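You operate a simulated robot arm through the tools that you are given. There is no shell and no other tool. Be economical: measure what you need, move in short steps, check, and stop when the job is done.

You are at the controls of a simulated two-armed robot. One attempt, no reset.

Task
Take the red wrench from the top of the grey mat and put it on top of the white binder. Then take the red cap from the inside of the back blue case and leave it on the teal block there. Then close the inner lid of the middle blue case. The order counts.

It is judged by the outcome, as a careful person would: the job done as asked, and still so three seconds after it is handed in. It fails if anything else is knocked over, pushed out of place, dropped, spilled or broken. Lids that push on must go on centred and level and be pressed home; caps that screw on are set level and turned clockwise until they are tight.

Robot
Two 6-joint arms with two-finger parallel grippers on one trunk, on a base that drives. Base frame: it is fixed to the floor where the robot stands at the start and does not move with it; the origin is under the middle of the robot, x ahead of it, y to its left, z up. Units: mm, degrees, N and s.
The left shoulder is at the start at [60, 187, 1072], the right one opposite. With the tool pointing down near the work surface each hand reaches from about 260 to 620 mm from the robot's upright axis, wherever it stands, measured 20 degrees to its own side. Places, roughly: inner lid of the middle blue case [-1300, 3800, 1100]; red cap [-1750, 3750, 750]; red wrench (15x5x3 cm) [500, -200, 800]; teal block [-1750, 3750, 750]; white binder [2000, -250, 1250]. Payload 1.57 kg a hand.
Tool frame (each hand has its own): the origin (TCP) lies between the finger pads and is the grasp point; the fingertips stand 30 mm ahead of it; z points along the fingers, y is the line along which they close. Largest opening 110 mm; finger width 24, thickness 12; the body of the gripper, 48 by 112 mm, starts 78 mm behind the TCP.
Orientation is that of the tool frame in the base frame, as a unit quaternion [x, y, z, w]. With the fingers straight down and closing along the base's y, the tool's x points along the base's -x, its y along +y and its z along -z.

Tools
- The arms move only by the tool play_rows. It takes "left_series", "right_series" or both (then of equal length, played together; a hand with none holds still); each is a list of rows, each a list of 3 entries, a list of its own where there are three numbers: the shift along the base's x, y, z in units of 400 mm (1.0 is 400 mm), then the turn, a rotation vector about the base's x, y, z in units of 45 degrees (1.0 is 45 degrees), then the gripper command, from -1 (shut) to 1 (fully open), values between in proportion. In form: [[[x, y, z], [rx, ry, rz], jaw], ...]. A call has 1 to 20 rows; each row is the pose to reach, as a shift and turn from the pose commanded when the call began. A call with a number of a shift or a turn outside -1 to 1 is refused whole. A row lasts 0.2 s, in which the tool goes at most 50 mm and 8.6 degrees; a call with a longer step from one row to the next is refused whole, and so is a gripper value outside its range. A pose out of reach is approached as far as the arm can. The call stops where the force on the tool passes 40 N (or 10 N more than at its start, if that is more) or the arm is blocked; 0.2 s more then pass. The fingers move at their own pace (about 153 mm/s each) and stop on an object; they squeeze with about 38 N. The grip force told is the motor's: it shows also when the fingers shut on nothing. Time passes only in rows, and 0.2 s behind the last, so rows that repeat a pose let the fingers close. It gives the time, the measured TCP pose, the force on the tool (base axes), the opening and the grip force at its end, in the units of the frame above (readings bear some noise), with the torque about the TCP (base axes, N m) and any sound that the robot's microphone picked up.
- Cameras (640 x 400 px; columns grow to the right, rows downward): "scene" is now at [11.6, -41.7, 1600.4]; the picture's right is [-0.50, -0.87, 0.00], its down [-0.71, 0.41, -0.57] and it looks along [0.50, -0.29, -0.82] (base axes); focal length 266 px, centre (320, 200). "left" rides on the left gripper at [70, -16, -141] in its tool frame; the picture's right is [0.23, 0.97, 0.00], its down [-0.85, 0.20, -0.48] and it looks along [-0.47, 0.11, 0.88] (tool axes); focal length 222 px, centre (320, 200). "right" rides on the right gripper at [70, 16, -141] in its tool frame; the picture's right is [-0.23, 0.97, 0.00], its down [-0.86, -0.20, -0.48] and it looks along [-0.47, -0.11, 0.88] (tool axes); focal length 222 px, centre (320, 200). There is no depth. A picture from a camera that has moved, and an enlarged one, comes with that camera's place and axes in the base frame and with its lens. The place of the scene camera against the robot may be out by one fixed shift of up to 18 mm in any direction.
- get_image(camera): a new picture of that camera. No time passes.
- raise_lower(by): slides the trunk up (or, below 0, down) by that many mm; the arms and the scene camera ride with it, the base frame stays. It gives what a move gives, with no picture.
- drive_base(legs): drives the robot by 1 to 6 legs, each [ahead, left, turn to the left] in mm, mm and degrees, along the robot's own axes; the way and the turn of a leg run together, so that a leg with both is an arc; at most 1500 mm and 180 degrees a leg. The arms and the cameras ride along, it lands a little off, and it stops where it bumps. It gives what a move gives.
- pan_tilt(pan, tilt): turns the head with the scene camera to pan (to the left, within 86 degrees either way) and tilt (down, from -29 to 69), counted from straight ahead of the robot. It gives what a move gives.
- close_up(camera, box): a new picture of the part [left, top, right, bottom] of that camera's present view, enlarged. No time passes.
- finish_job(): hands the job in; it is judged then, once.

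Go step by step. Nothing tells you exact positions but the pictures and the camera data: compare them with the known pose of the tool, close in by small moves and look again before you grip or let go. The budget is 165 turns and 138 pictures, counting those below and the enlarged ones. Unless the task says otherwise, let go and move clear before handing in, and close with one line.

The tools are called after "Request:" by a JSON object that holds its "method" and its "body". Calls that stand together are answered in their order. play_rows: Moves the arms, as the interface text tells. Its arguments: {"type":"object","properties":{"left_series":{"type":"array"},"right_series":{"type":"array"}},"required":[]} The other tools are called the same way: raise_lower (by) slides the trunk up or down; drive_base (legs) drives the base; pan_tilt (pan, tilt) turns the head that bears the scene camera; get_image (camera) takes a picture; close_up (camera, box) takes an enlarged picture of a part of a camera's view; finish_job () hands the job in.

At the start:

```text
clock: 0.0
left_tool_pos: [405.5, 2.2, 1016.1]
left_tcp_rot: [-0.001, 1.0, 0.0, 0.0]
left_force: [0.0, 0.9, 0.9]
left_ft_torque: [0.01, 0.0, 0.0]
left_grip_width: 110.0
left_finger_force: 0.1
right_tool_pos: [310.1, -374.8, 1057.8]
right_tcp_rot: [0.0, 1.0, 0.0, 0.001]
right_force: [0.5, 0.5, 0.1]
right_ft_torque: [0.0, 0.0, 0.05]
right_grip_width: 110.0
right_finger_force: 0.1
trunk travel left (down, up): [-700.0, 290.0]
robot x, y, heading: [1.2, 1.2, -0.1]
head pan, tilt: [-29.9, 55.0]
```

scene: 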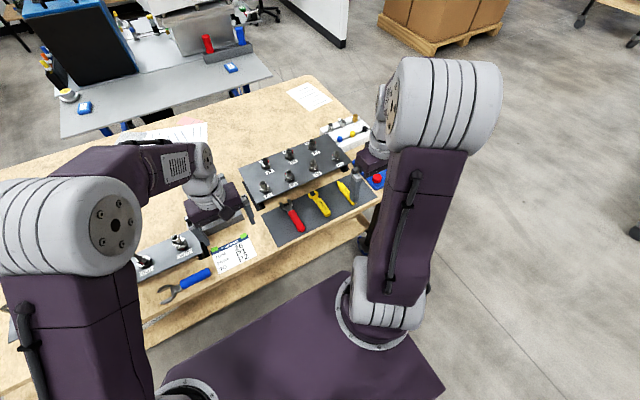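
right: 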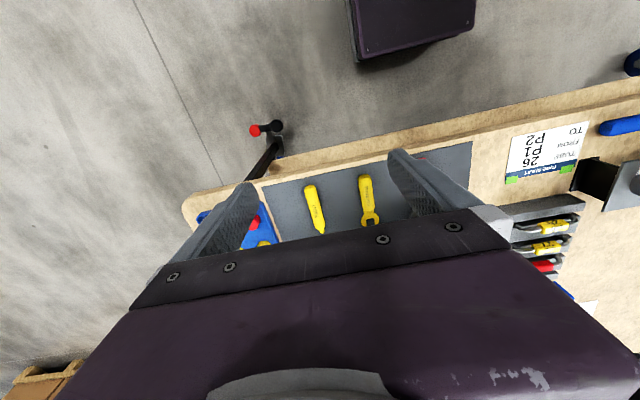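
left: 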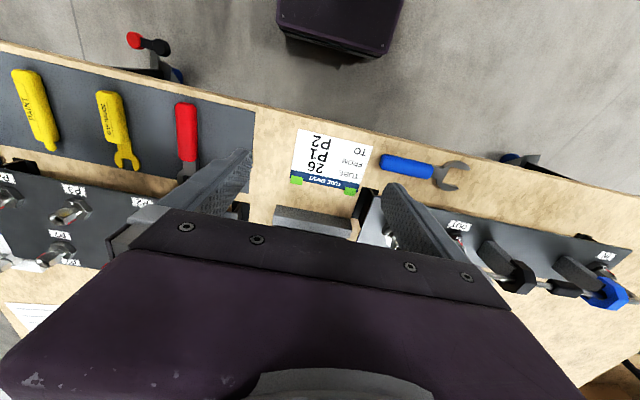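

I see the red wrench on the grey mat in front of the robot, between the two arms. I'll look closer to measure it, and look around for the binder.

Request:
{"method": "close_up", "body": {"camera": "scene", "box": [220, 120, 400, 260]}}

Request:
{"method": "close_up", "body": {"camera": "left", "box": [0, 20, 320, 220]}}

```text
2.86 times, centred on (310, 190) of scene
camera zoom: at [11.6, -41.7, 1600.4], right [-0.5, -0.87, 0.0], down [-0.71, 0.41, -0.57], along [0.5, -0.29, -0.82], focal length 760 px, centre (349, 229)
```

zoom: 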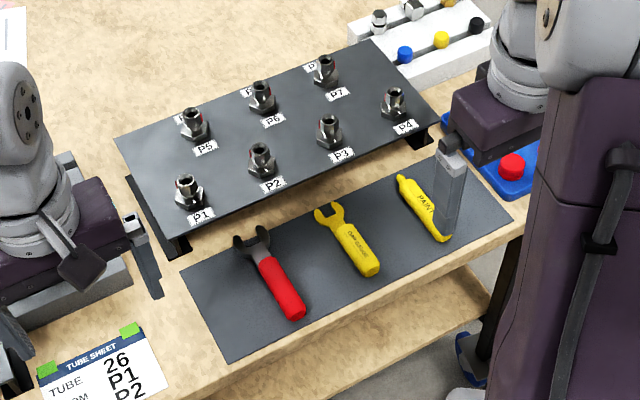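

```text
2.00 times, centred on (160, 120) of left
camera zoom: at [336.5, -16.0, 1156.8], right [-0.23, 0.97, 0.0], down [0.85, 0.2, 0.48], along [0.47, 0.11, -0.88], focal length 444 px, centre (640, 360)
```

zoom: 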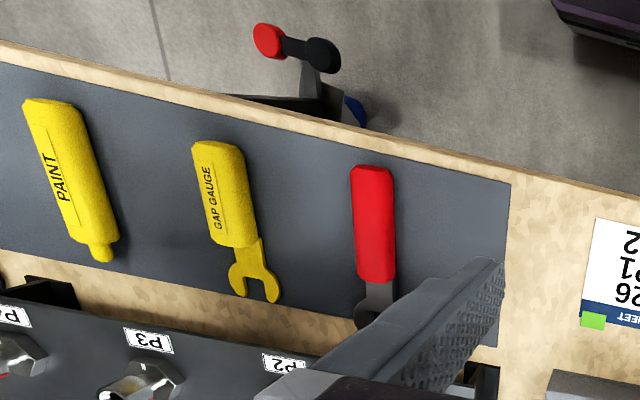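

The red wrench handle runs along x around [460, -201, ~800], so the right hand can take it pointing down. I'll move above it and look.

Request:
{"method": "play_rows", "body": {"right_series": [[[0.06, 0.062, -0.056], [0, 0, 0], 0.45], [[0.115, 0.124, -0.112], [0, 0, 0], 0.45], [[0.17, 0.186, -0.168], [0, 0, 0], 0.45], [[0.23, 0.248, -0.224], [0, 0, 0], 0.45], [[0.285, 0.31, -0.28], [0, 0, 0], 0.45], [[0.34, 0.373, -0.336], [0, 0, 0], 0.45], [[0.39, 0.435, -0.395], [0, 0, 0], 0.45], [[0.39, 0.435, -0.395], [0, 0, 0], 0.45]]}}

Request:
{"method": "get_image", "body": {"camera": "right"}}

Request:
{"method": "get_image", "body": {"camera": "left"}}

```text
clock: 1.8
left_tool_pos: [405.7, 1.3, 1016.9]
left_tcp_rot: [0.0, 1.0, 0.0, 0.001]
left_force: [-0.4, -0.6, -0.4]
left_ft_torque: [0.0, -0.01, 0.02]
left_grip_width: 110.0
left_finger_force: 0.0
right_tool_pos: [465.2, -200.5, 902.1]
right_tcp_rot: [0.0, 1.0, 0.0, 0.0]
right_force: [-0.5, 1.3, 0.4]
right_ft_torque: [0.0, -0.03, -0.03]
right_grip_width: 79.6
right_finger_force: 0.0
trunk travel left (down, up): [-700.0, 290.0]
robot x, y, heading: [-0.6, -1.0, -0.0]
head pan, tilt: [-29.9, 55.0]
```

```text
132 pictures are left
camera right: at [396.9, -183.1, 1042.4], right [0.23, 0.97, 0.0], down [0.85, -0.2, 0.48], along [0.47, -0.11, -0.88], focal length 222 px, centre (320, 200)
```

right: 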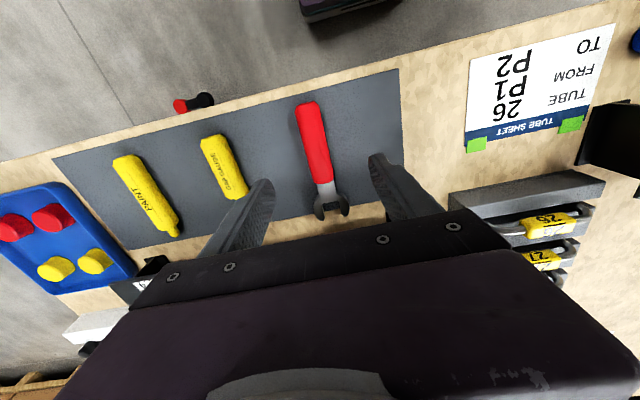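

```text
131 pictures are left
camera left: at [335.9, -16.3, 1157.0], right [-0.23, 0.97, 0.0], down [0.85, 0.2, 0.48], along [0.47, 0.11, -0.88], focal length 222 px, centre (320, 200)
```

left: 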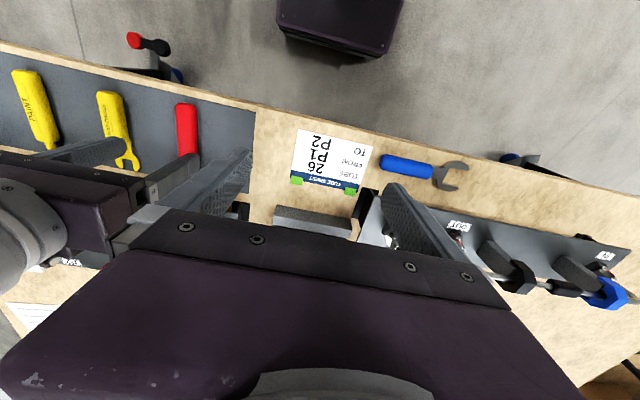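

The hand is centred over the handle (handle axis y≈-204). I lower carefully with the force stop guarding.

Request:
{"method": "play_rows", "body": {"right_series": [[[0.008, -0.005, -0.08], [0, 0, -0.03], 0.45], [[0.015, -0.008, -0.15], [0, 0, -0.06], 0.45], [[0.015, -0.008, -0.18], [0, 0, -0.06], 0.45], [[0.015, -0.008, -0.195], [0, 0, -0.06], 0.45], [[0.015, -0.008, -0.195], [0, 0, -0.06], 0.45]]}}

Request:
{"method": "get_image", "body": {"camera": "right"}}

Request:
{"method": "close_up", "body": {"camera": "scene", "box": [220, 120, 400, 260]}}

```text
clock: 3.0
left_tool_pos: [405.8, 2.4, 1014.2]
left_tcp_rot: [0.0, 1.0, 0.0, 0.001]
left_force: [-0.5, 0.5, -0.3]
left_ft_torque: [0.01, -0.02, -0.03]
left_grip_width: 109.9
left_finger_force: 0.1
right_tool_pos: [473.0, -205.3, 820.9]
right_tcp_rot: [0.024, 1.0, 0.0, 0.0]
right_force: [0.2, -0.1, -0.6]
right_ft_torque: [0.0, 0.01, -0.01]
right_grip_width: 80.0
right_finger_force: 0.0
trunk travel left (down, up): [-700.0, 290.0]
robot x, y, heading: [-2.2, -1.9, 0.0]
head pan, tilt: [-29.9, 55.0]
```

```text
130 pictures are left
camera right: at [404.4, -184.5, 961.1], right [0.27, 0.96, 0.0], down [0.84, -0.24, 0.48], along [0.46, -0.13, -0.88], focal length 222 px, centre (320, 200)
```

right: 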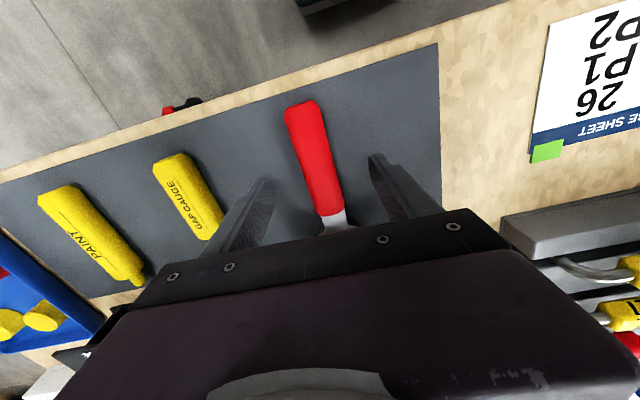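

```text
2.86 times, centred on (310, 190) of scene
camera zoom: at [11.5, -41.6, 1600.4], right [-0.5, -0.87, 0.0], down [-0.71, 0.41, -0.57], along [0.5, -0.29, -0.82], focal length 760 px, centre (349, 229)
```

zoom: 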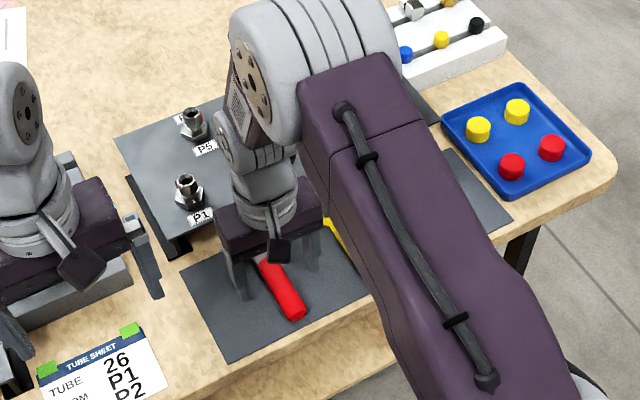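

The mat surface is about z=782 and fingertips at 791. I lower 5 mm more and close.

Request:
{"method": "play_rows", "body": {"right_series": [[[0, 0, -0.006], [0, 0, 0], 0.45], [[0, 0, -0.012], [0, 0, 0], 0.45], [[0, 0, -0.012], [0, 0, 0], -0.2], [[0, 0, -0.012], [0, 0, 0], -1], [[0, 0, -0.012], [0, 0, 0], -1], [[0, 0, -0.012], [0, 0, 0], -1]]}}

```text
clock: 4.4
left_tool_pos: [406.1, 2.8, 1015.3]
left_tcp_rot: [0.0, 1.0, 0.0, 0.0]
left_force: [0.4, 0.3, -0.4]
left_ft_torque: [0.03, 0.0, -0.01]
left_grip_width: 109.9
left_finger_force: 0.0
right_tool_pos: [472.0, -204.5, 816.8]
right_tcp_rot: [0.024, 1.0, 0.0, 0.001]
right_force: [1.0, -0.7, 1.3]
right_ft_torque: [-0.08, 0.02, 0.14]
right_grip_width: 25.6
right_finger_force: 37.4
trunk travel left (down, up): [-700.0, 290.0]
robot x, y, heading: [-2.4, 3.6, 0.2]
head pan, tilt: [-29.9, 55.0]
```

Gripped at 25.6 mm. I lift slightly, pull back from under the rack, then lift.

Request:
{"method": "play_rows", "body": {"right_series": [[[0, 0, 0.02], [0, 0, 0], -1], [[-0.05, 0, 0.03], [0, 0, 0], -1], [[-0.12, 0, 0.04], [0, 0, 0], -1], [[-0.2, 0, 0.06], [0, 0, 0], -1], [[-0.25, 0, 0.14], [0, 0, 0], -1], [[-0.25, 0, 0.24], [0, 0, 0], -1], [[-0.25, 0, 0.34], [0, 0, 0], -1], [[-0.25, 0, 0.44], [0, 0, 0], -1], [[-0.25, 0, 0.54], [0, 0, 0], -1]]}}

Request:
{"method": "get_image", "body": {"camera": "right"}}

Request:
{"method": "pan_tilt", "body": {"pan": -10, "tilt": 10}}

Request:
{"method": "get_image", "body": {"camera": "scene"}}

```text
clock: 6.4
left_tool_pos: [406.5, 1.6, 1016.0]
left_tcp_rot: [0.0, 1.0, 0.0, 0.001]
left_force: [-0.5, -0.4, 0.0]
left_ft_torque: [-0.02, -0.01, 0.0]
left_grip_width: 110.1
left_finger_force: 0.0
right_tool_pos: [371.8, -202.7, 1033.8]
right_tcp_rot: [0.023, 1.0, 0.0, 0.001]
right_force: [0.0, 0.6, -0.1]
right_ft_torque: [0.01, 0.0, 0.01]
right_grip_width: 25.3
right_finger_force: 36.4
trunk travel left (down, up): [-700.0, 290.0]
robot x, y, heading: [-2.0, -1.2, 0.1]
head pan, tilt: [-29.9, 55.0]
```

```text
128 pictures are left
camera right: at [304.2, -182.6, 1174.8], right [0.27, 0.96, 0.0], down [0.84, -0.24, 0.48], along [0.46, -0.13, -0.88], focal length 222 px, centre (320, 200)
```

right: 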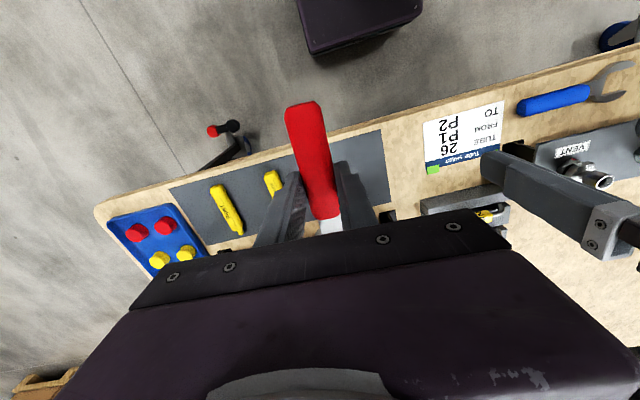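

```text
clock: 7.5
left_tool_pos: [406.6, 0.6, 1015.2]
left_tcp_rot: [0.0, 1.0, 0.001, 0.0]
left_force: [0.4, -0.2, 0.2]
left_ft_torque: [0.0, -0.01, 0.0]
left_grip_width: 109.9
left_finger_force: 0.1
right_tool_pos: [374.2, -202.1, 1034.4]
right_tcp_rot: [0.023, 1.0, 0.0, 0.0]
right_force: [0.0, -0.6, -1.1]
right_ft_torque: [-0.02, 0.0, 0.01]
right_grip_width: 25.2
right_finger_force: 36.2
trunk travel left (down, up): [-700.0, 290.0]
robot x, y, heading: [2.1, -4.9, 0.2]
head pan, tilt: [-10.0, 10.0]
```

```text
127 pictures are left
camera scene: at [40.7, -21.9, 1668.6], right [-0.17, -0.98, 0.0], down [-0.17, 0.03, -0.98], along [0.97, -0.17, -0.17], focal length 266 px, centre (320, 200)
```

scene: 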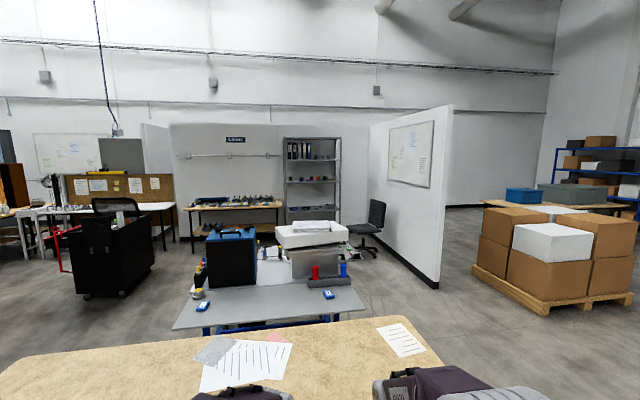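

The wrench is held. Something white lies on a box on the grey desk beyond; I zoom in to find the binder.

Request:
{"method": "close_up", "body": {"camera": "scene", "box": [170, 190, 410, 340]}}

Request:
{"method": "raise_lower", "body": {"by": 285}}

Request:
{"method": "pan_tilt", "body": {"pan": -15, "tilt": 30}}

Request:
{"method": "get_image", "body": {"camera": "scene"}}

```text
2.67 times, centred on (290, 265) of scene
camera zoom: at [40.7, -21.9, 1668.6], right [-0.17, -0.98, 0.0], down [-0.17, 0.03, -0.98], along [0.97, -0.17, -0.17], focal length 710 px, centre (400, 27)
```

zoom: 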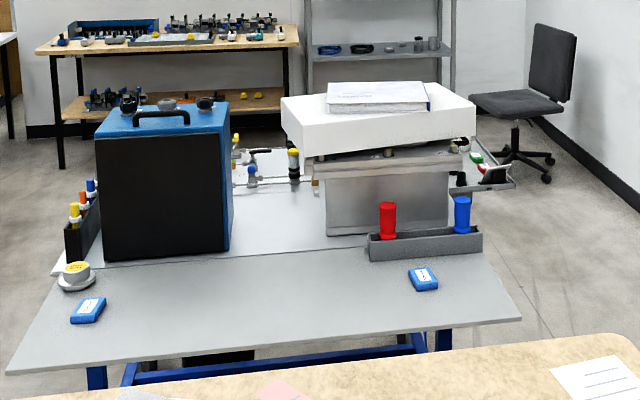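

```text
clock: 10.4
left_tool_pos: [406.0, 1.5, 1299.6]
left_tcp_rot: [0.0, 1.0, 0.0, 0.0]
left_force: [-0.2, 0.2, 0.6]
left_ft_torque: [0.01, 0.03, 0.03]
left_grip_width: 109.8
left_finger_force: 0.1
right_tool_pos: [372.4, -204.1, 1319.2]
right_tcp_rot: [0.024, 1.0, 0.0, 0.0]
right_force: [0.0, -0.1, -0.9]
right_ft_torque: [-0.03, 0.03, 0.0]
right_grip_width: 25.3
right_finger_force: 36.6
trunk travel left (down, up): [-985.0, 5.0]
robot x, y, heading: [3.4, -2.7, -0.2]
head pan, tilt: [-10.0, 10.0]
```

```text
clock: 11.2
left_tool_pos: [405.6, 2.8, 1300.3]
left_tcp_rot: [0.001, 1.0, 0.001, 0.0]
left_force: [-0.1, -0.4, -0.6]
left_ft_torque: [-0.01, -0.03, 0.0]
left_grip_width: 110.1
left_finger_force: 0.0
right_tool_pos: [373.8, -202.7, 1318.5]
right_tcp_rot: [0.023, 1.0, 0.0, 0.0]
right_force: [-0.4, 0.0, -2.4]
right_ft_torque: [0.0, 0.02, -0.03]
right_grip_width: 25.0
right_finger_force: 36.1
trunk travel left (down, up): [-985.0, 5.0]
robot x, y, heading: [0.4, 2.4, -0.1]
head pan, tilt: [-15.0, 30.0]
```

```text
125 pictures are left
camera scene: at [36.7, -29.2, 1921.5], right [-0.26, -0.97, 0.0], down [-0.48, 0.13, -0.87], along [0.84, -0.22, -0.5], focal length 266 px, centre (320, 200)
```

scene: 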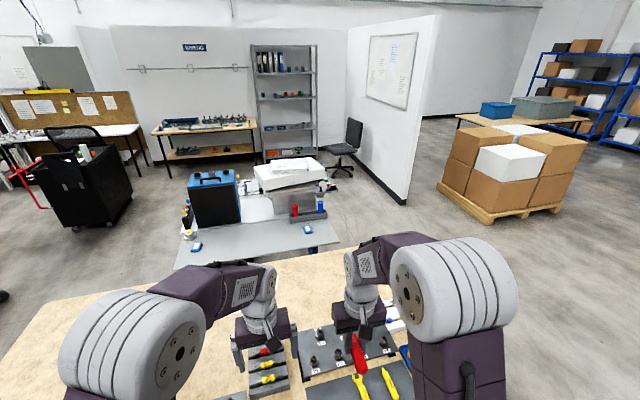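

Request:
{"method": "close_up", "body": {"camera": "scene", "box": [160, 140, 360, 270]}}

Request:
{"method": "pan_tilt", "body": {"pan": 60, "tilt": 25}}

Request:
{"method": "get_image", "body": {"camera": "scene"}}

Request:
{"method": "pan_tilt", "body": {"pan": -75, "tilt": 40}}

Request:
{"method": "get_image", "body": {"camera": "scene"}}

```text
3.08 times, centred on (260, 205) of scene
camera zoom: at [36.7, -29.2, 1921.5], right [-0.26, -0.97, 0.0], down [-0.48, 0.13, -0.87], along [0.84, -0.22, -0.5], focal length 819 px, centre (505, 185)
```

zoom: 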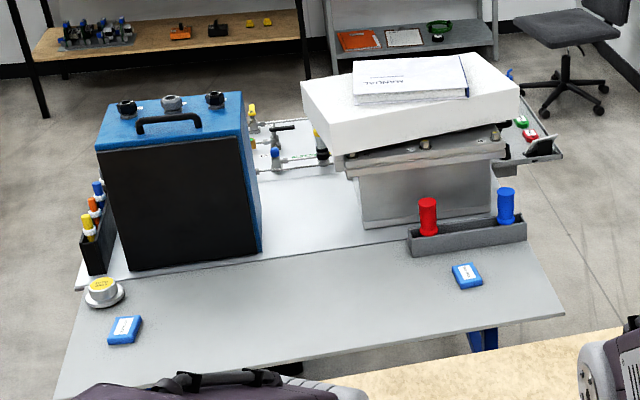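

```text
clock: 12.7
left_tool_pos: [405.3, 1.0, 1299.7]
left_tcp_rot: [0.0, 1.0, 0.001, 0.0]
left_force: [-0.1, -0.3, 0.0]
left_ft_torque: [-0.02, -0.01, 0.03]
left_grip_width: 109.8
left_finger_force: 0.1
right_tool_pos: [372.7, -202.8, 1317.5]
right_tcp_rot: [0.024, 1.0, 0.0, 0.0]
right_force: [1.1, 0.4, -1.1]
right_ft_torque: [-0.03, -0.03, 0.01]
right_grip_width: 24.9
right_finger_force: 37.1
trunk travel left (down, up): [-985.0, 5.0]
robot x, y, heading: [-0.5, 3.0, -0.1]
head pan, tilt: [60.0, 25.0]
```

```text
123 pictures are left
camera scene: at [-4.5, 74.0, 1929.4], right [0.87, -0.5, 0.0], down [-0.21, -0.37, -0.91], along [0.45, 0.78, -0.42], focal length 266 px, centre (320, 200)
```

scene: 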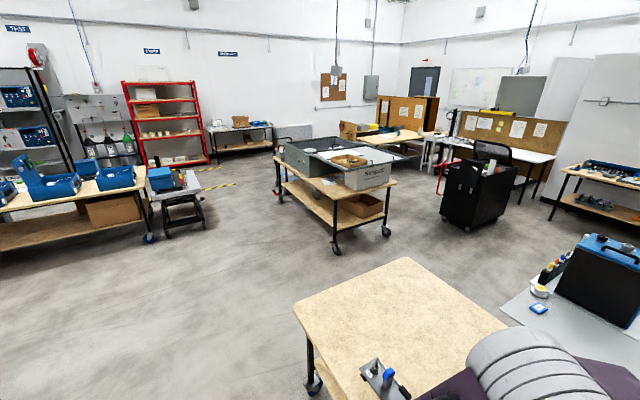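

```text
clock: 14.9
left_tool_pos: [407.1, 1.2, 1300.8]
left_tcp_rot: [0.001, 1.0, 0.0, 0.0]
left_force: [0.6, 0.6, 0.4]
left_ft_torque: [-0.02, -0.03, -0.01]
left_grip_width: 110.0
left_finger_force: 0.0
right_tool_pos: [372.5, -203.2, 1317.8]
right_tcp_rot: [0.023, 1.0, 0.0, 0.0]
right_force: [-0.5, -0.6, -0.6]
right_ft_torque: [0.0, -0.04, -0.01]
right_grip_width: 25.3
right_finger_force: 36.8
trunk travel left (down, up): [-985.0, 5.0]
robot x, y, heading: [1.3, -3.0, -0.1]
head pan, tilt: [-75.0, 40.0]
```

```text
122 pictures are left
camera scene: at [-28.6, -87.9, 1906.0], right [-0.97, -0.26, 0.0], down [-0.17, 0.62, -0.77], along [0.2, -0.74, -0.64], focal length 266 px, centre (320, 200)
```

scene: 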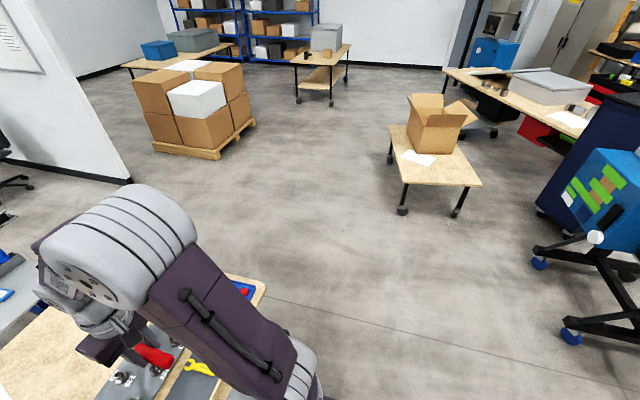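

The binder ("MANUAL") lies on a tilted white box atop the instrument on the grey desk, near [1860, -273, 1180]; the gap between bench and desk is too narrow, so I'll go round the right side. First strafe right, and then ahead, and look.

Request:
{"method": "drive_base", "body": {"legs": [[0, -1350, 0], [900, 0, 0]]}}

Request:
{"method": "pan_tilt", "body": {"pan": 45, "tilt": 35}}

Request:
{"method": "get_image", "body": {"camera": "scene"}}

```text
clock: 25.9
left_tool_pos: [1308.4, -1322.9, 1301.4]
left_tcp_rot: [-0.006, 1.0, 0.0, 0.001]
left_force: [0.2, -0.3, 0.4]
left_ft_torque: [0.01, 0.02, -0.02]
left_grip_width: 110.0
left_finger_force: 0.1
right_tool_pos: [1278.8, -1527.9, 1320.0]
right_tcp_rot: [0.018, 1.0, 0.0, 0.001]
right_force: [-0.2, -0.4, -2.8]
right_ft_torque: [0.01, 0.01, 0.01]
right_grip_width: 25.2
right_finger_force: 36.6
trunk travel left (down, up): [-985.0, 5.0]
robot x, y, heading: [904.1, -1329.4, 0.4]
head pan, tilt: [-75.0, 40.0]
```

```text
clock: 27.9
left_tool_pos: [1311.6, -1321.3, 1299.4]
left_tcp_rot: [-0.005, 1.0, 0.0, -0.001]
left_force: [-0.4, 0.2, 0.0]
left_ft_torque: [0.0, 0.01, 0.0]
left_grip_width: 109.7
left_finger_force: 0.1
right_tool_pos: [1279.6, -1527.6, 1319.0]
right_tcp_rot: [0.018, 1.0, -0.001, -0.001]
right_force: [-0.1, 1.3, -1.3]
right_ft_torque: [0.0, -0.01, 0.0]
right_grip_width: 25.0
right_finger_force: 36.5
trunk travel left (down, up): [-985.0, 5.0]
robot x, y, heading: [905.6, -1331.6, 0.5]
head pan, tilt: [45.0, 35.0]
```

```text
121 pictures are left
camera scene: at [915.9, -1272.2, 1913.6], right [0.71, -0.7, 0.0], down [-0.4, -0.41, -0.82], along [0.57, 0.58, -0.57], focal length 266 px, centre (320, 200)
```

scene: 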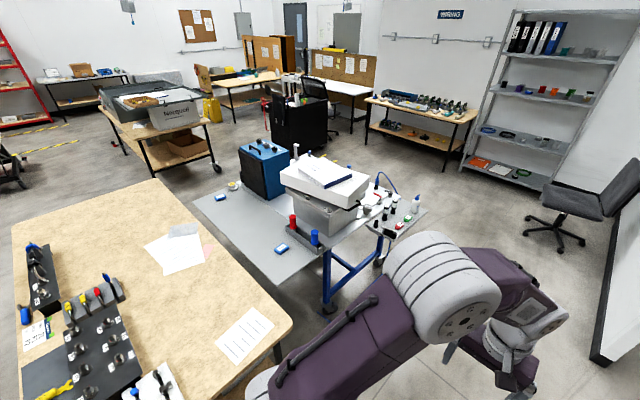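

Now the desk's right side is visible, with a side tray. I zoom to measure the binder and the obstacles.

Request:
{"method": "close_up", "body": {"camera": "scene", "box": [230, 130, 440, 310]}}

```text
2.22 times, centred on (335, 220) of scene
camera zoom: at [915.9, -1272.2, 1913.6], right [0.71, -0.7, 0.0], down [-0.4, -0.41, -0.82], along [0.57, 0.58, -0.57], focal length 592 px, centre (287, 156)
```

zoom: 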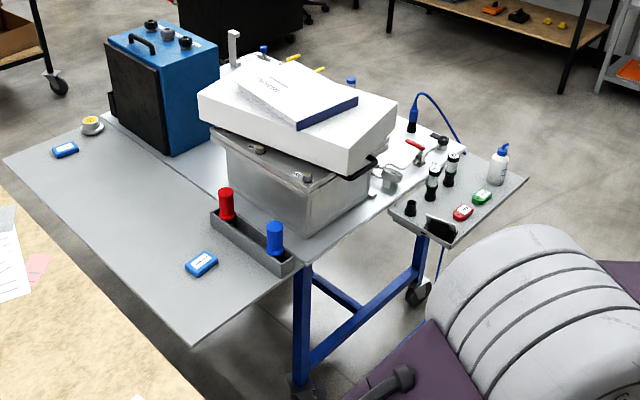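

Desk right edge is y≈-500, side tray begins x≈2060; the gap between bench and tray is wide enough. I drive to x≈1720, turn left to face the desk, and approach partway.

Request:
{"method": "drive_base", "body": {"legs": [[817, 0, 0], [0, 0, 89.5], [280, 0, 0]]}}

Request:
{"method": "pan_tilt", "body": {"pan": -15, "tilt": 52}}

Request:
{"method": "get_image", "body": {"camera": "scene"}}

Request:
{"method": "get_image", "body": {"camera": "right"}}

```text
clock: 37.6
left_tool_pos: [1734.2, -639.3, 1301.5]
left_tcp_rot: [-0.7, 0.714, 0.001, 0.001]
left_force: [0.2, -0.7, -0.2]
left_ft_torque: [0.05, 0.02, 0.05]
left_grip_width: 110.3
left_finger_force: 0.0
right_tool_pos: [1938.8, -676.4, 1320.5]
right_tcp_rot: [-0.684, 0.73, 0.001, 0.0]
right_force: [-0.4, 0.1, -1.3]
right_ft_torque: [0.05, 0.0, 0.04]
right_grip_width: 25.4
right_finger_force: 37.5
trunk travel left (down, up): [-985.0, 5.0]
robot x, y, heading: [1730.1, -1043.2, 89.2]
head pan, tilt: [45.0, 35.0]
```

```text
clock: 38.9
left_tool_pos: [1733.6, -637.5, 1300.7]
left_tcp_rot: [-0.701, 0.714, 0.0, -0.001]
left_force: [-0.6, -0.8, -0.7]
left_ft_torque: [0.03, -0.02, -0.02]
left_grip_width: 110.2
left_finger_force: 0.1
right_tool_pos: [1938.4, -673.8, 1318.9]
right_tcp_rot: [-0.684, 0.729, 0.0, 0.001]
right_force: [0.1, -0.5, -1.0]
right_ft_torque: [-0.01, 0.01, 0.01]
right_grip_width: 25.0
right_finger_force: 37.3
trunk travel left (down, up): [-985.0, 5.0]
robot x, y, heading: [1731.3, -1044.6, 88.9]
head pan, tilt: [-15.0, 52.0]
```

```text
119 pictures are left
camera scene: at [1757.6, -1037.1, 1889.2], right [0.96, -0.27, 0.0], down [-0.22, -0.76, -0.62], along [0.17, 0.59, -0.79], focal length 266 px, centre (320, 200)
```

scene: 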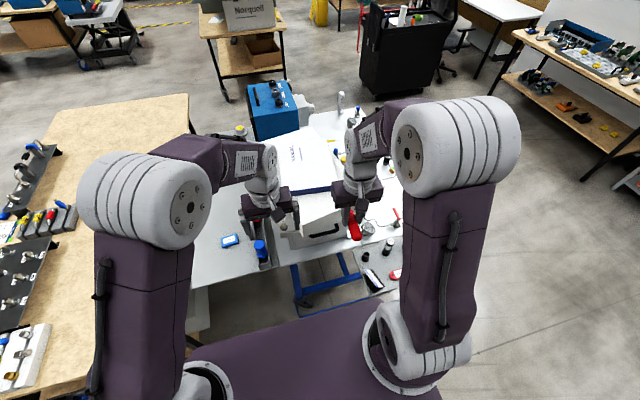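

```text
118 pictures are left
camera right: at [1918.4, -741.9, 1459.3], right [-0.96, 0.29, 0.0], down [0.25, 0.84, 0.48], along [0.14, 0.46, -0.88], focal length 222 px, centre (320, 200)
```

right: 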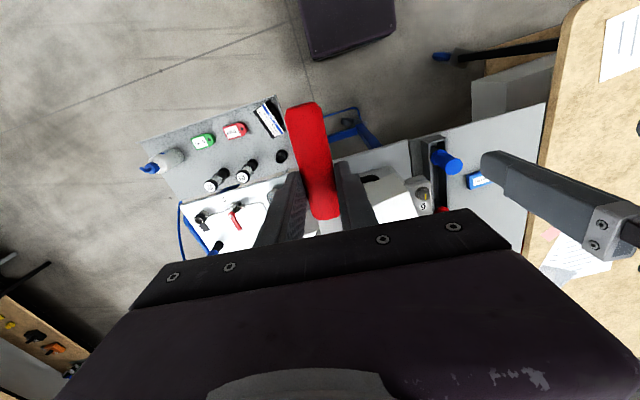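

Request:
{"method": "close_up", "body": {"camera": "scene", "box": [220, 80, 420, 280]}}

```text
2.00 times, centred on (320, 180) of scene
camera zoom: at [1757.6, -1037.1, 1889.2], right [0.96, -0.27, 0.0], down [-0.22, -0.76, -0.62], along [0.17, 0.59, -0.79], focal length 532 px, centre (320, 240)
```

zoom: 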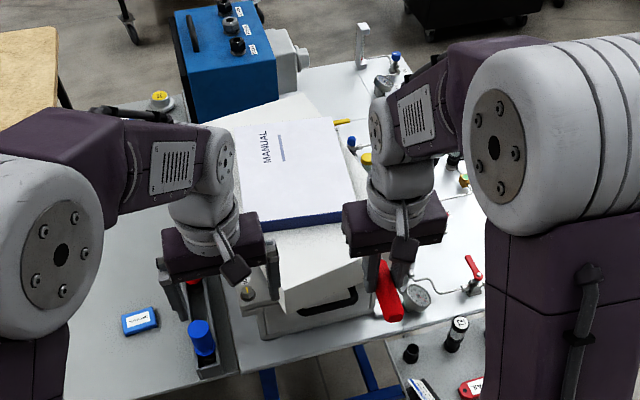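

The binder's centre is near [1925, -283, 1140], level, about 200×280 with the long side along y. I drive ahead 215 mm and look.

Request:
{"method": "drive_base", "body": {"legs": [[215, 0, 0]]}}

Request:
{"method": "get_image", "body": {"camera": "right"}}

Request:
{"method": "get_image", "body": {"camera": "left"}}

```text
clock: 40.6
left_tool_pos: [1738.8, -428.4, 1302.1]
left_tcp_rot: [-0.7, 0.714, 0.001, 0.001]
left_force: [0.4, -0.3, 0.4]
left_ft_torque: [0.05, 0.02, 0.01]
left_grip_width: 110.1
left_finger_force: 0.1
right_tool_pos: [1942.0, -465.6, 1320.4]
right_tcp_rot: [-0.684, 0.73, 0.002, 0.001]
right_force: [0.0, -1.3, -0.3]
right_ft_torque: [0.06, 0.01, -0.01]
right_grip_width: 25.0
right_finger_force: 36.6
trunk travel left (down, up): [-985.0, 5.0]
robot x, y, heading: [1732.2, -826.7, 89.1]
head pan, tilt: [-15.0, 52.0]
```

```text
116 pictures are left
camera right: at [1922.2, -534.0, 1460.4], right [-0.96, 0.29, 0.0], down [0.25, 0.84, 0.48], along [0.14, 0.46, -0.88], focal length 222 px, centre (320, 200)
```

right: 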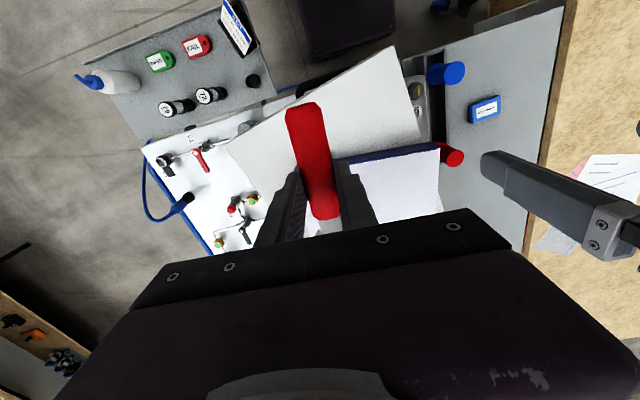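

```text
115 pictures are left
camera left: at [1753.3, -500.7, 1443.3], right [-0.98, -0.21, 0.0], down [-0.18, 0.86, 0.48], along [-0.1, 0.47, -0.88], focal length 222 px, centre (320, 200)
```

left: 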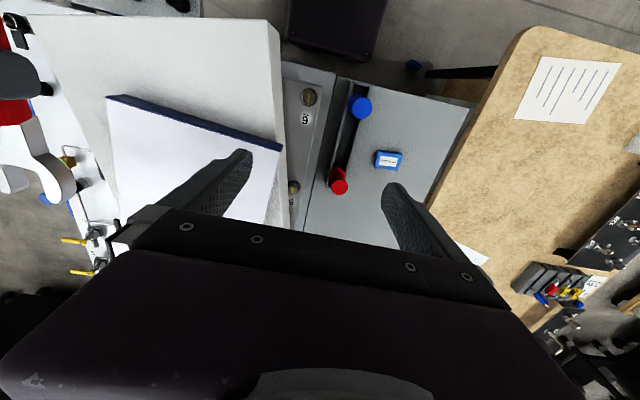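

Triangulated binder top: z≈1150, near edge from (1788,-407) to (1998,-429), centre ≈(1908,-279). I move the wrench above it and down to just above.

Request:
{"method": "play_rows", "body": {"right_series": [[[-0.02, 0.11, 0], [0, 0, 0], -1], [[-0.04, 0.22, 0], [0, 0, 0], -1], [[-0.06, 0.33, 0], [0, 0, 0], -1], [[-0.085, 0.45, 0], [0, 0, 0], -1], [[-0.085, 0.45, -0.1], [0, 0, 0], -1], [[-0.085, 0.45, -0.2], [0, 0, 0], -1], [[-0.085, 0.45, -0.28], [0, 0, 0], -1], [[-0.085, 0.45, -0.28], [0, 0, 0], -1]]}}

Request:
{"method": "get_image", "body": {"camera": "right"}}

Request:
{"method": "get_image", "body": {"camera": "left"}}

```text
clock: 42.4
left_tool_pos: [1738.2, -422.1, 1299.5]
left_tcp_rot: [-0.701, 0.713, 0.001, 0.0]
left_force: [-0.6, -0.3, 0.3]
left_ft_torque: [-0.02, 0.0, -0.03]
left_grip_width: 110.2
left_finger_force: 0.0
right_tool_pos: [1905.6, -279.5, 1205.8]
right_tcp_rot: [-0.684, 0.729, 0.0, -0.001]
right_force: [0.1, 0.5, -2.3]
right_ft_torque: [-0.02, 0.0, 0.01]
right_grip_width: 25.3
right_finger_force: 36.9
trunk travel left (down, up): [-985.0, 5.0]
robot x, y, heading: [1735.6, -830.1, 88.9]
head pan, tilt: [-15.0, 52.0]
```

```text
114 pictures are left
camera right: at [1886.3, -345.9, 1345.5], right [-0.96, 0.29, 0.0], down [0.25, 0.84, 0.48], along [0.14, 0.46, -0.88], focal length 222 px, centre (320, 200)
```

right: 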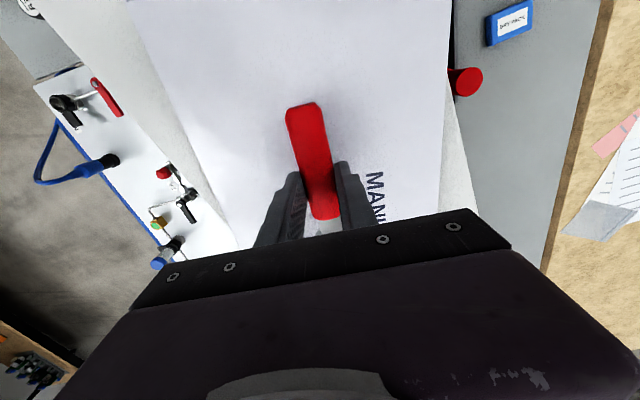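

```text
113 pictures are left
camera left: at [1753.2, -494.2, 1441.6], right [-0.98, -0.21, 0.0], down [-0.18, 0.86, 0.48], along [-0.1, 0.47, -0.88], focal length 222 px, centre (320, 200)
```

left: 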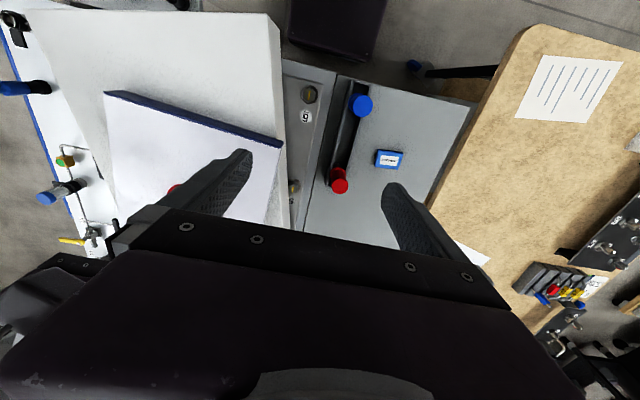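

The wrench is over the middle of the binder. I lower slowly, watching force.

Request:
{"method": "play_rows", "body": {"right_series": [[[0, 0, -0.0125], [0, 0, 0], -1], [[0, 0, -0.025], [0, 0, 0], -1], [[0, 0, -0.0375], [0, 0, 0], -1], [[0, 0, -0.0375], [0, 0, 0], -1]]}}

Request:
{"method": "close_up", "body": {"camera": "right", "box": [220, 80, 420, 240]}}

```text
clock: 43.4
left_tool_pos: [1737.8, -423.9, 1301.7]
left_tcp_rot: [-0.701, 0.713, 0.001, 0.001]
left_force: [0.4, 1.5, 0.3]
left_ft_torque: [-0.03, -0.01, 0.03]
left_grip_width: 110.0
left_finger_force: 0.0
right_tool_pos: [1906.2, -279.7, 1193.9]
right_tcp_rot: [-0.684, 0.729, 0.002, 0.002]
right_force: [1.5, 5.2, 18.8]
right_ft_torque: [-0.42, -0.02, 0.1]
right_grip_width: 25.5
right_finger_force: 36.9
trunk travel left (down, up): [-985.0, 5.0]
robot x, y, heading: [1736.1, -829.4, 88.9]
head pan, tilt: [-15.0, 52.0]
```

```text
2.50 times, centred on (320, 160) of right
camera zoom: at [1887.1, -348.1, 1332.9], right [-0.96, 0.29, 0.0], down [0.25, 0.84, 0.48], along [0.14, 0.46, -0.88], focal length 555 px, centre (320, 300)
```

zoom: 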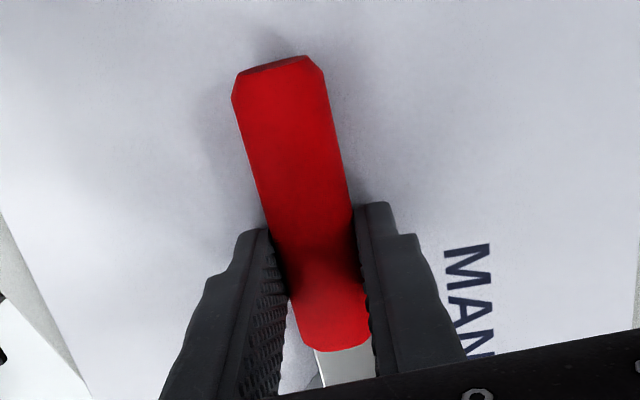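

Contact (19 N) — the wrench rests on the binder. I ease up by 1 mm and open partway, then rise.

Request:
{"method": "play_rows", "body": {"right_series": [[[0, 0, 0.0025], [0, 0, 0], -1], [[0, 0, 0.0025], [0, 0, 0], -0.5], [[0, 0, 0.0025], [0, 0, 0], -0.1], [[0, 0, 0.0025], [0, 0, 0], 0.1], [[0, 0, 0.04], [0, 0, 0], 0.1], [[0, 0, 0.12], [0, 0, 0], 0.1], [[0, 0, 0.22], [0, 0, 0], 0.1], [[0, 0, 0.3], [0, 0, 0], 0.1], [[0, 0, 0.3], [0, 0, 0], 0.1]]}}

Request:
{"method": "get_image", "body": {"camera": "right"}}

```text
clock: 45.4
left_tool_pos: [1738.0, -423.3, 1300.7]
left_tcp_rot: [-0.701, 0.713, -0.001, 0.0]
left_force: [0.0, 1.0, -0.4]
left_ft_torque: [0.0, 0.01, -0.01]
left_grip_width: 109.9
left_finger_force: 0.0
right_tool_pos: [1907.8, -279.5, 1312.8]
right_tcp_rot: [-0.684, 0.73, 0.0, -0.001]
right_force: [-0.6, 0.0, 0.8]
right_ft_torque: [0.0, 0.01, 0.03]
right_grip_width: 60.4
right_finger_force: 0.1
trunk travel left (down, up): [-985.0, 5.0]
robot x, y, heading: [1734.1, -831.0, 89.0]
head pan, tilt: [-15.0, 52.0]
```

```text
111 pictures are left
camera right: at [1887.7, -346.8, 1452.4], right [-0.96, 0.29, 0.0], down [0.25, 0.84, 0.48], along [0.14, 0.46, -0.88], focal length 222 px, centre (320, 200)
```

right: 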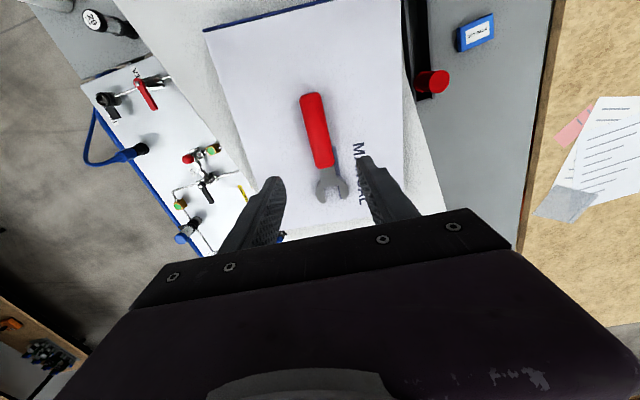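

The wrench lies on the binder. I retract the arm and drive back out and around toward the blue cases.

Request:
{"method": "play_rows", "body": {"right_series": [[[0.02, -0.11, 0], [0, 0, 0], 0.1], [[0.04, -0.22, 0], [0, 0, 0], 0.1], [[0.06, -0.33, 0], [0, 0, 0], 0.1], [[0.085, -0.45, 0], [0, 0, 0], 0.1]]}}

Request:
{"method": "drive_base", "body": {"legs": [[-520, 0, 0], [0, 1000, 0], [0, 1050, 0]]}}

Request:
{"method": "pan_tilt", "body": {"pan": 15, "tilt": 25}}

Request:
{"method": "get_image", "body": {"camera": "scene"}}

```text
clock: 46.4
left_tool_pos: [1738.7, -425.1, 1301.0]
left_tcp_rot: [-0.701, 0.713, 0.001, 0.0]
left_force: [0.2, -0.5, 0.5]
left_ft_torque: [0.03, -0.04, 0.02]
left_grip_width: 109.9
left_finger_force: 0.1
right_tool_pos: [1939.2, -461.4, 1313.3]
right_tcp_rot: [-0.684, 0.73, 0.001, 0.001]
right_force: [0.6, -1.0, -0.3]
right_ft_torque: [0.0, 0.02, 0.04]
right_grip_width: 60.6
right_finger_force: 0.3
trunk travel left (down, up): [-985.0, 5.0]
robot x, y, heading: [1729.5, -829.6, 89.2]
head pan, tilt: [-15.0, 52.0]
```

```text
clock: 59.2
left_tool_pos: [-323.5, -903.6, 1300.6]
left_tcp_rot: [-0.7, 0.714, 0.001, -0.001]
left_force: [0.6, 0.3, 0.7]
left_ft_torque: [-0.01, 0.04, -0.04]
left_grip_width: 110.1
left_finger_force: 0.0
right_tool_pos: [-122.7, -938.0, 1310.9]
right_tcp_rot: [-0.683, 0.731, 0.001, 0.0]
right_force: [0.3, -0.9, 0.1]
right_ft_torque: [0.01, 0.01, 0.01]
right_grip_width: 60.6
right_finger_force: 0.0
trunk travel left (down, up): [-985.0, 5.0]
robot x, y, heading: [-331.9, -1307.3, 89.1]
head pan, tilt: [-15.0, 52.0]
```

```text
clock: 60.2
left_tool_pos: [-324.8, -901.8, 1299.7]
left_tcp_rot: [-0.7, 0.714, 0.0, 0.0]
left_force: [-0.3, 0.5, -0.6]
left_ft_torque: [-0.03, -0.02, -0.03]
left_grip_width: 109.9
left_finger_force: 0.0
right_tool_pos: [-123.8, -938.0, 1311.8]
right_tcp_rot: [-0.683, 0.73, 0.0, 0.0]
right_force: [-0.5, 0.4, 0.0]
right_ft_torque: [0.05, 0.02, 0.01]
right_grip_width: 60.7
right_finger_force: 0.0
trunk travel left (down, up): [-985.0, 5.0]
robot x, y, heading: [-330.5, -1308.9, 88.8]
head pan, tilt: [15.0, 25.0]
```

```text
110 pictures are left
camera scene: at [-346.8, -1284.8, 1929.3], right [0.97, 0.24, 0.0], down [0.1, -0.41, -0.91], along [-0.22, 0.88, -0.42], focal length 266 px, centre (320, 200)
```

scene: 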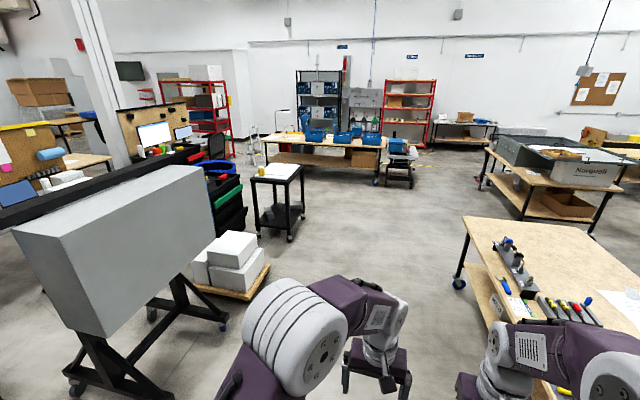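

The way ahead is clear; the blue cases are on the bench in the distance. I drive ahead.

Request:
{"method": "drive_base", "body": {"legs": [[1400, 0, 0], [1400, 0, 0]]}}

Request:
{"method": "pan_tilt", "body": {"pan": 25, "tilt": 25}}

Request:
{"method": "get_image", "body": {"camera": "scene"}}

```text
clock: 73.8
left_tool_pos: [-222.2, 1906.0, 1301.5]
left_tcp_rot: [-0.686, 0.727, -0.001, 0.0]
left_force: [-0.2, -0.2, 0.7]
left_ft_torque: [0.03, -0.03, -0.01]
left_grip_width: 110.0
left_finger_force: 0.1
right_tool_pos: [-22.8, 1863.6, 1312.9]
right_tcp_rot: [-0.668, 0.744, -0.001, 0.001]
right_force: [1.1, -0.5, -0.4]
right_ft_torque: [0.02, 0.01, -0.01]
right_grip_width: 60.5
right_finger_force: 0.0
trunk travel left (down, up): [-985.0, 5.0]
robot x, y, heading: [-244.5, 1497.6, 87.0]
head pan, tilt: [15.0, 25.0]
```

```text
clock: 74.5
left_tool_pos: [-223.7, 1905.7, 1301.2]
left_tcp_rot: [-0.686, 0.727, 0.0, 0.001]
left_force: [0.1, -0.5, 0.1]
left_ft_torque: [-0.02, 0.01, 0.0]
left_grip_width: 110.2
left_finger_force: 0.0
right_tool_pos: [-22.5, 1865.2, 1312.9]
right_tcp_rot: [-0.669, 0.743, 0.0, 0.0]
right_force: [0.3, -0.4, -0.5]
right_ft_torque: [-0.03, -0.02, 0.01]
right_grip_width: 60.4
right_finger_force: 0.1
trunk travel left (down, up): [-985.0, 5.0]
robot x, y, heading: [-247.0, 1500.2, 86.6]
head pan, tilt: [25.0, 25.0]
```

```text
109 pictures are left
camera scene: at [-273.0, 1521.4, 1929.4], right [0.93, 0.37, 0.0], down [0.16, -0.39, -0.91], along [-0.33, 0.84, -0.42], focal length 266 px, centre (320, 200)
```

scene: 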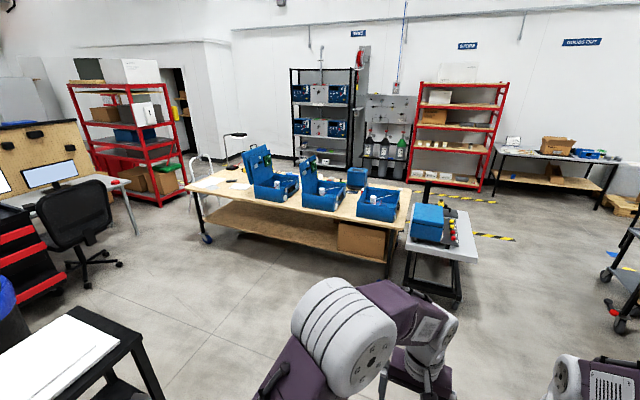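

Three blue cases stand on that bench. Zooming in.

Request:
{"method": "close_up", "body": {"camera": "scene", "box": [180, 120, 440, 280]}}

```text
2.46 times, centred on (310, 200) of scene
camera zoom: at [-273.0, 1521.4, 1929.4], right [0.93, 0.37, 0.0], down [0.16, -0.39, -0.91], along [-0.33, 0.84, -0.42], focal length 655 px, centre (345, 200)
```

zoom: 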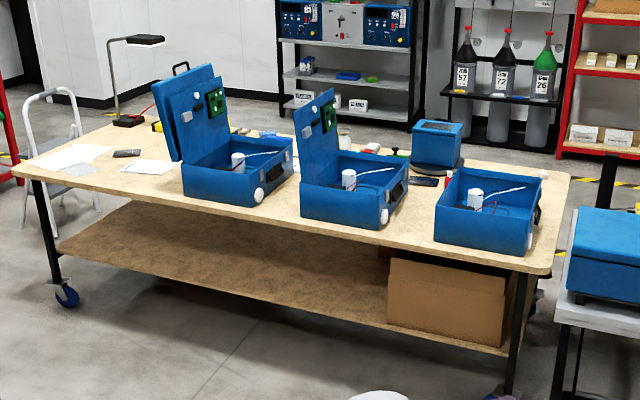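

The near edge of the bench is y≈3545; back case at x≈-1710, middle at x≈-1118. I drive ahead and strafe left to stand in front of the back case.

Request:
{"method": "drive_base", "body": {"legs": [[0, 0, 3.4], [1200, 0, 0], [0, 1400, 0]]}}

Request:
{"method": "pan_tilt", "body": {"pan": 0, "tilt": 40}}

Request:
{"method": "get_image", "body": {"camera": "scene"}}

```text
clock: 87.7
left_tool_pos: [-1651.8, 3109.0, 1300.1]
left_tcp_rot: [0.707, -0.707, -0.001, 0.001]
left_force: [-0.3, -0.1, 0.1]
left_ft_torque: [0.01, -0.04, 0.02]
left_grip_width: 110.3
left_finger_force: 0.0
right_tool_pos: [-1449.2, 3077.5, 1311.5]
right_tcp_rot: [-0.691, 0.723, 0.0, 0.0]
right_force: [0.5, -0.3, 0.2]
right_ft_torque: [-0.01, 0.0, 0.02]
right_grip_width: 60.7
right_finger_force: 0.0
trunk travel left (down, up): [-985.0, 5.0]
robot x, y, heading: [-1651.5, 2703.9, 90.2]
head pan, tilt: [25.0, 25.0]
```

```text
clock: 88.5
left_tool_pos: [-1653.5, 3108.0, 1301.7]
left_tcp_rot: [0.708, -0.706, 0.001, 0.0]
left_force: [-0.2, 0.4, 0.7]
left_ft_torque: [-0.02, 0.02, 0.0]
left_grip_width: 109.9
left_finger_force: 0.1
right_tool_pos: [-1450.2, 3078.5, 1312.9]
right_tcp_rot: [-0.691, 0.723, 0.0, 0.0]
right_force: [-0.1, -0.2, 0.6]
right_ft_torque: [-0.03, 0.02, 0.01]
right_grip_width: 60.6
right_finger_force: 0.2
trunk travel left (down, up): [-985.0, 5.0]
robot x, y, heading: [-1652.1, 2701.9, 90.0]
head pan, tilt: [0.0, 40.0]
```

```text
107 pictures are left
camera scene: at [-1642.0, 2722.2, 1906.1], right [1.0, 0.0, 0.0], down [0.0, -0.64, -0.77], along [0.0, 0.77, -0.64], focal length 266 px, centre (320, 200)
```

scene: 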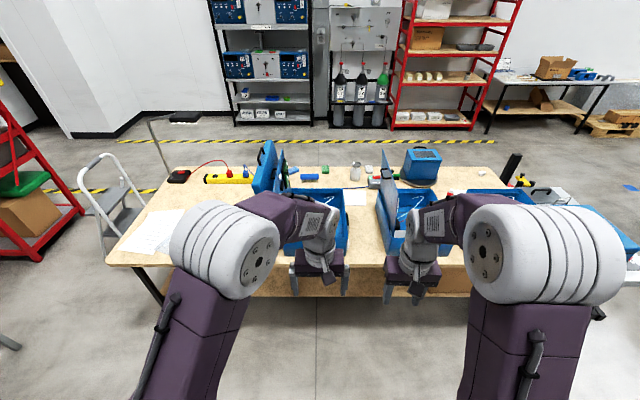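

Request:
{"method": "close_up", "body": {"camera": "scene", "box": [220, 130, 480, 300]}}

Request:
{"method": "get_image", "body": {"camera": "left"}}

Request:
{"method": "get_image", "body": {"camera": "right"}}

```text
2.35 times, centred on (350, 215) of scene
camera zoom: at [-1642.0, 2722.2, 1906.1], right [1.0, 0.0, 0.0], down [0.0, -0.64, -0.77], along [0.0, 0.77, -0.64], focal length 626 px, centre (249, 165)
```

zoom: 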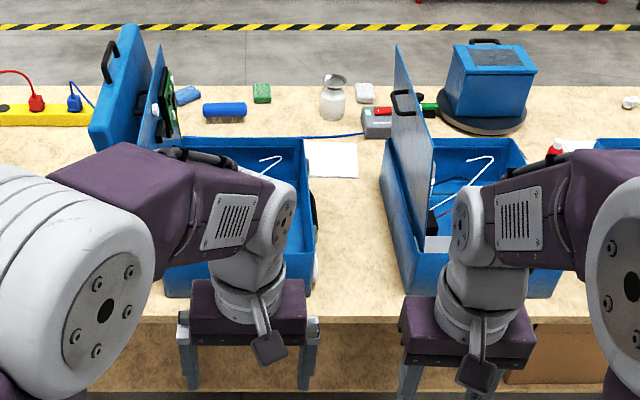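

```text
105 pictures are left
camera left: at [-1636.5, 3037.7, 1441.9], right [-0.97, -0.23, 0.0], down [-0.2, 0.85, 0.48], along [-0.11, 0.47, -0.88], focal length 222 px, centre (320, 200)
```

left: 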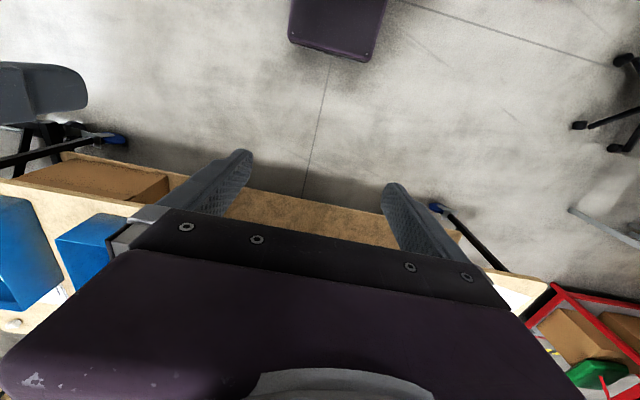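

```text
104 pictures are left
camera right: at [-1469.4, 3009.4, 1452.3], right [-0.96, 0.27, 0.0], down [0.24, 0.85, 0.48], along [0.13, 0.46, -0.88], focal length 222 px, centre (320, 200)
```

right: 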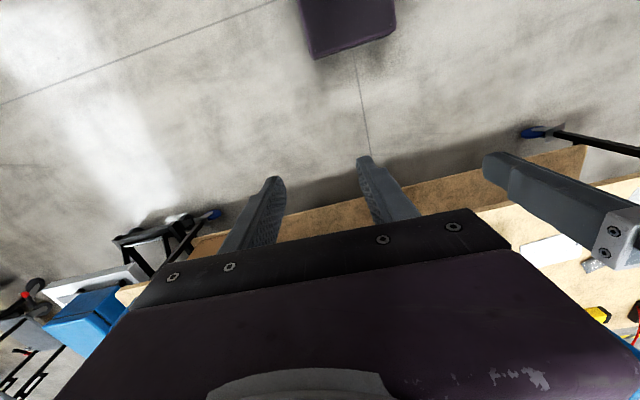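

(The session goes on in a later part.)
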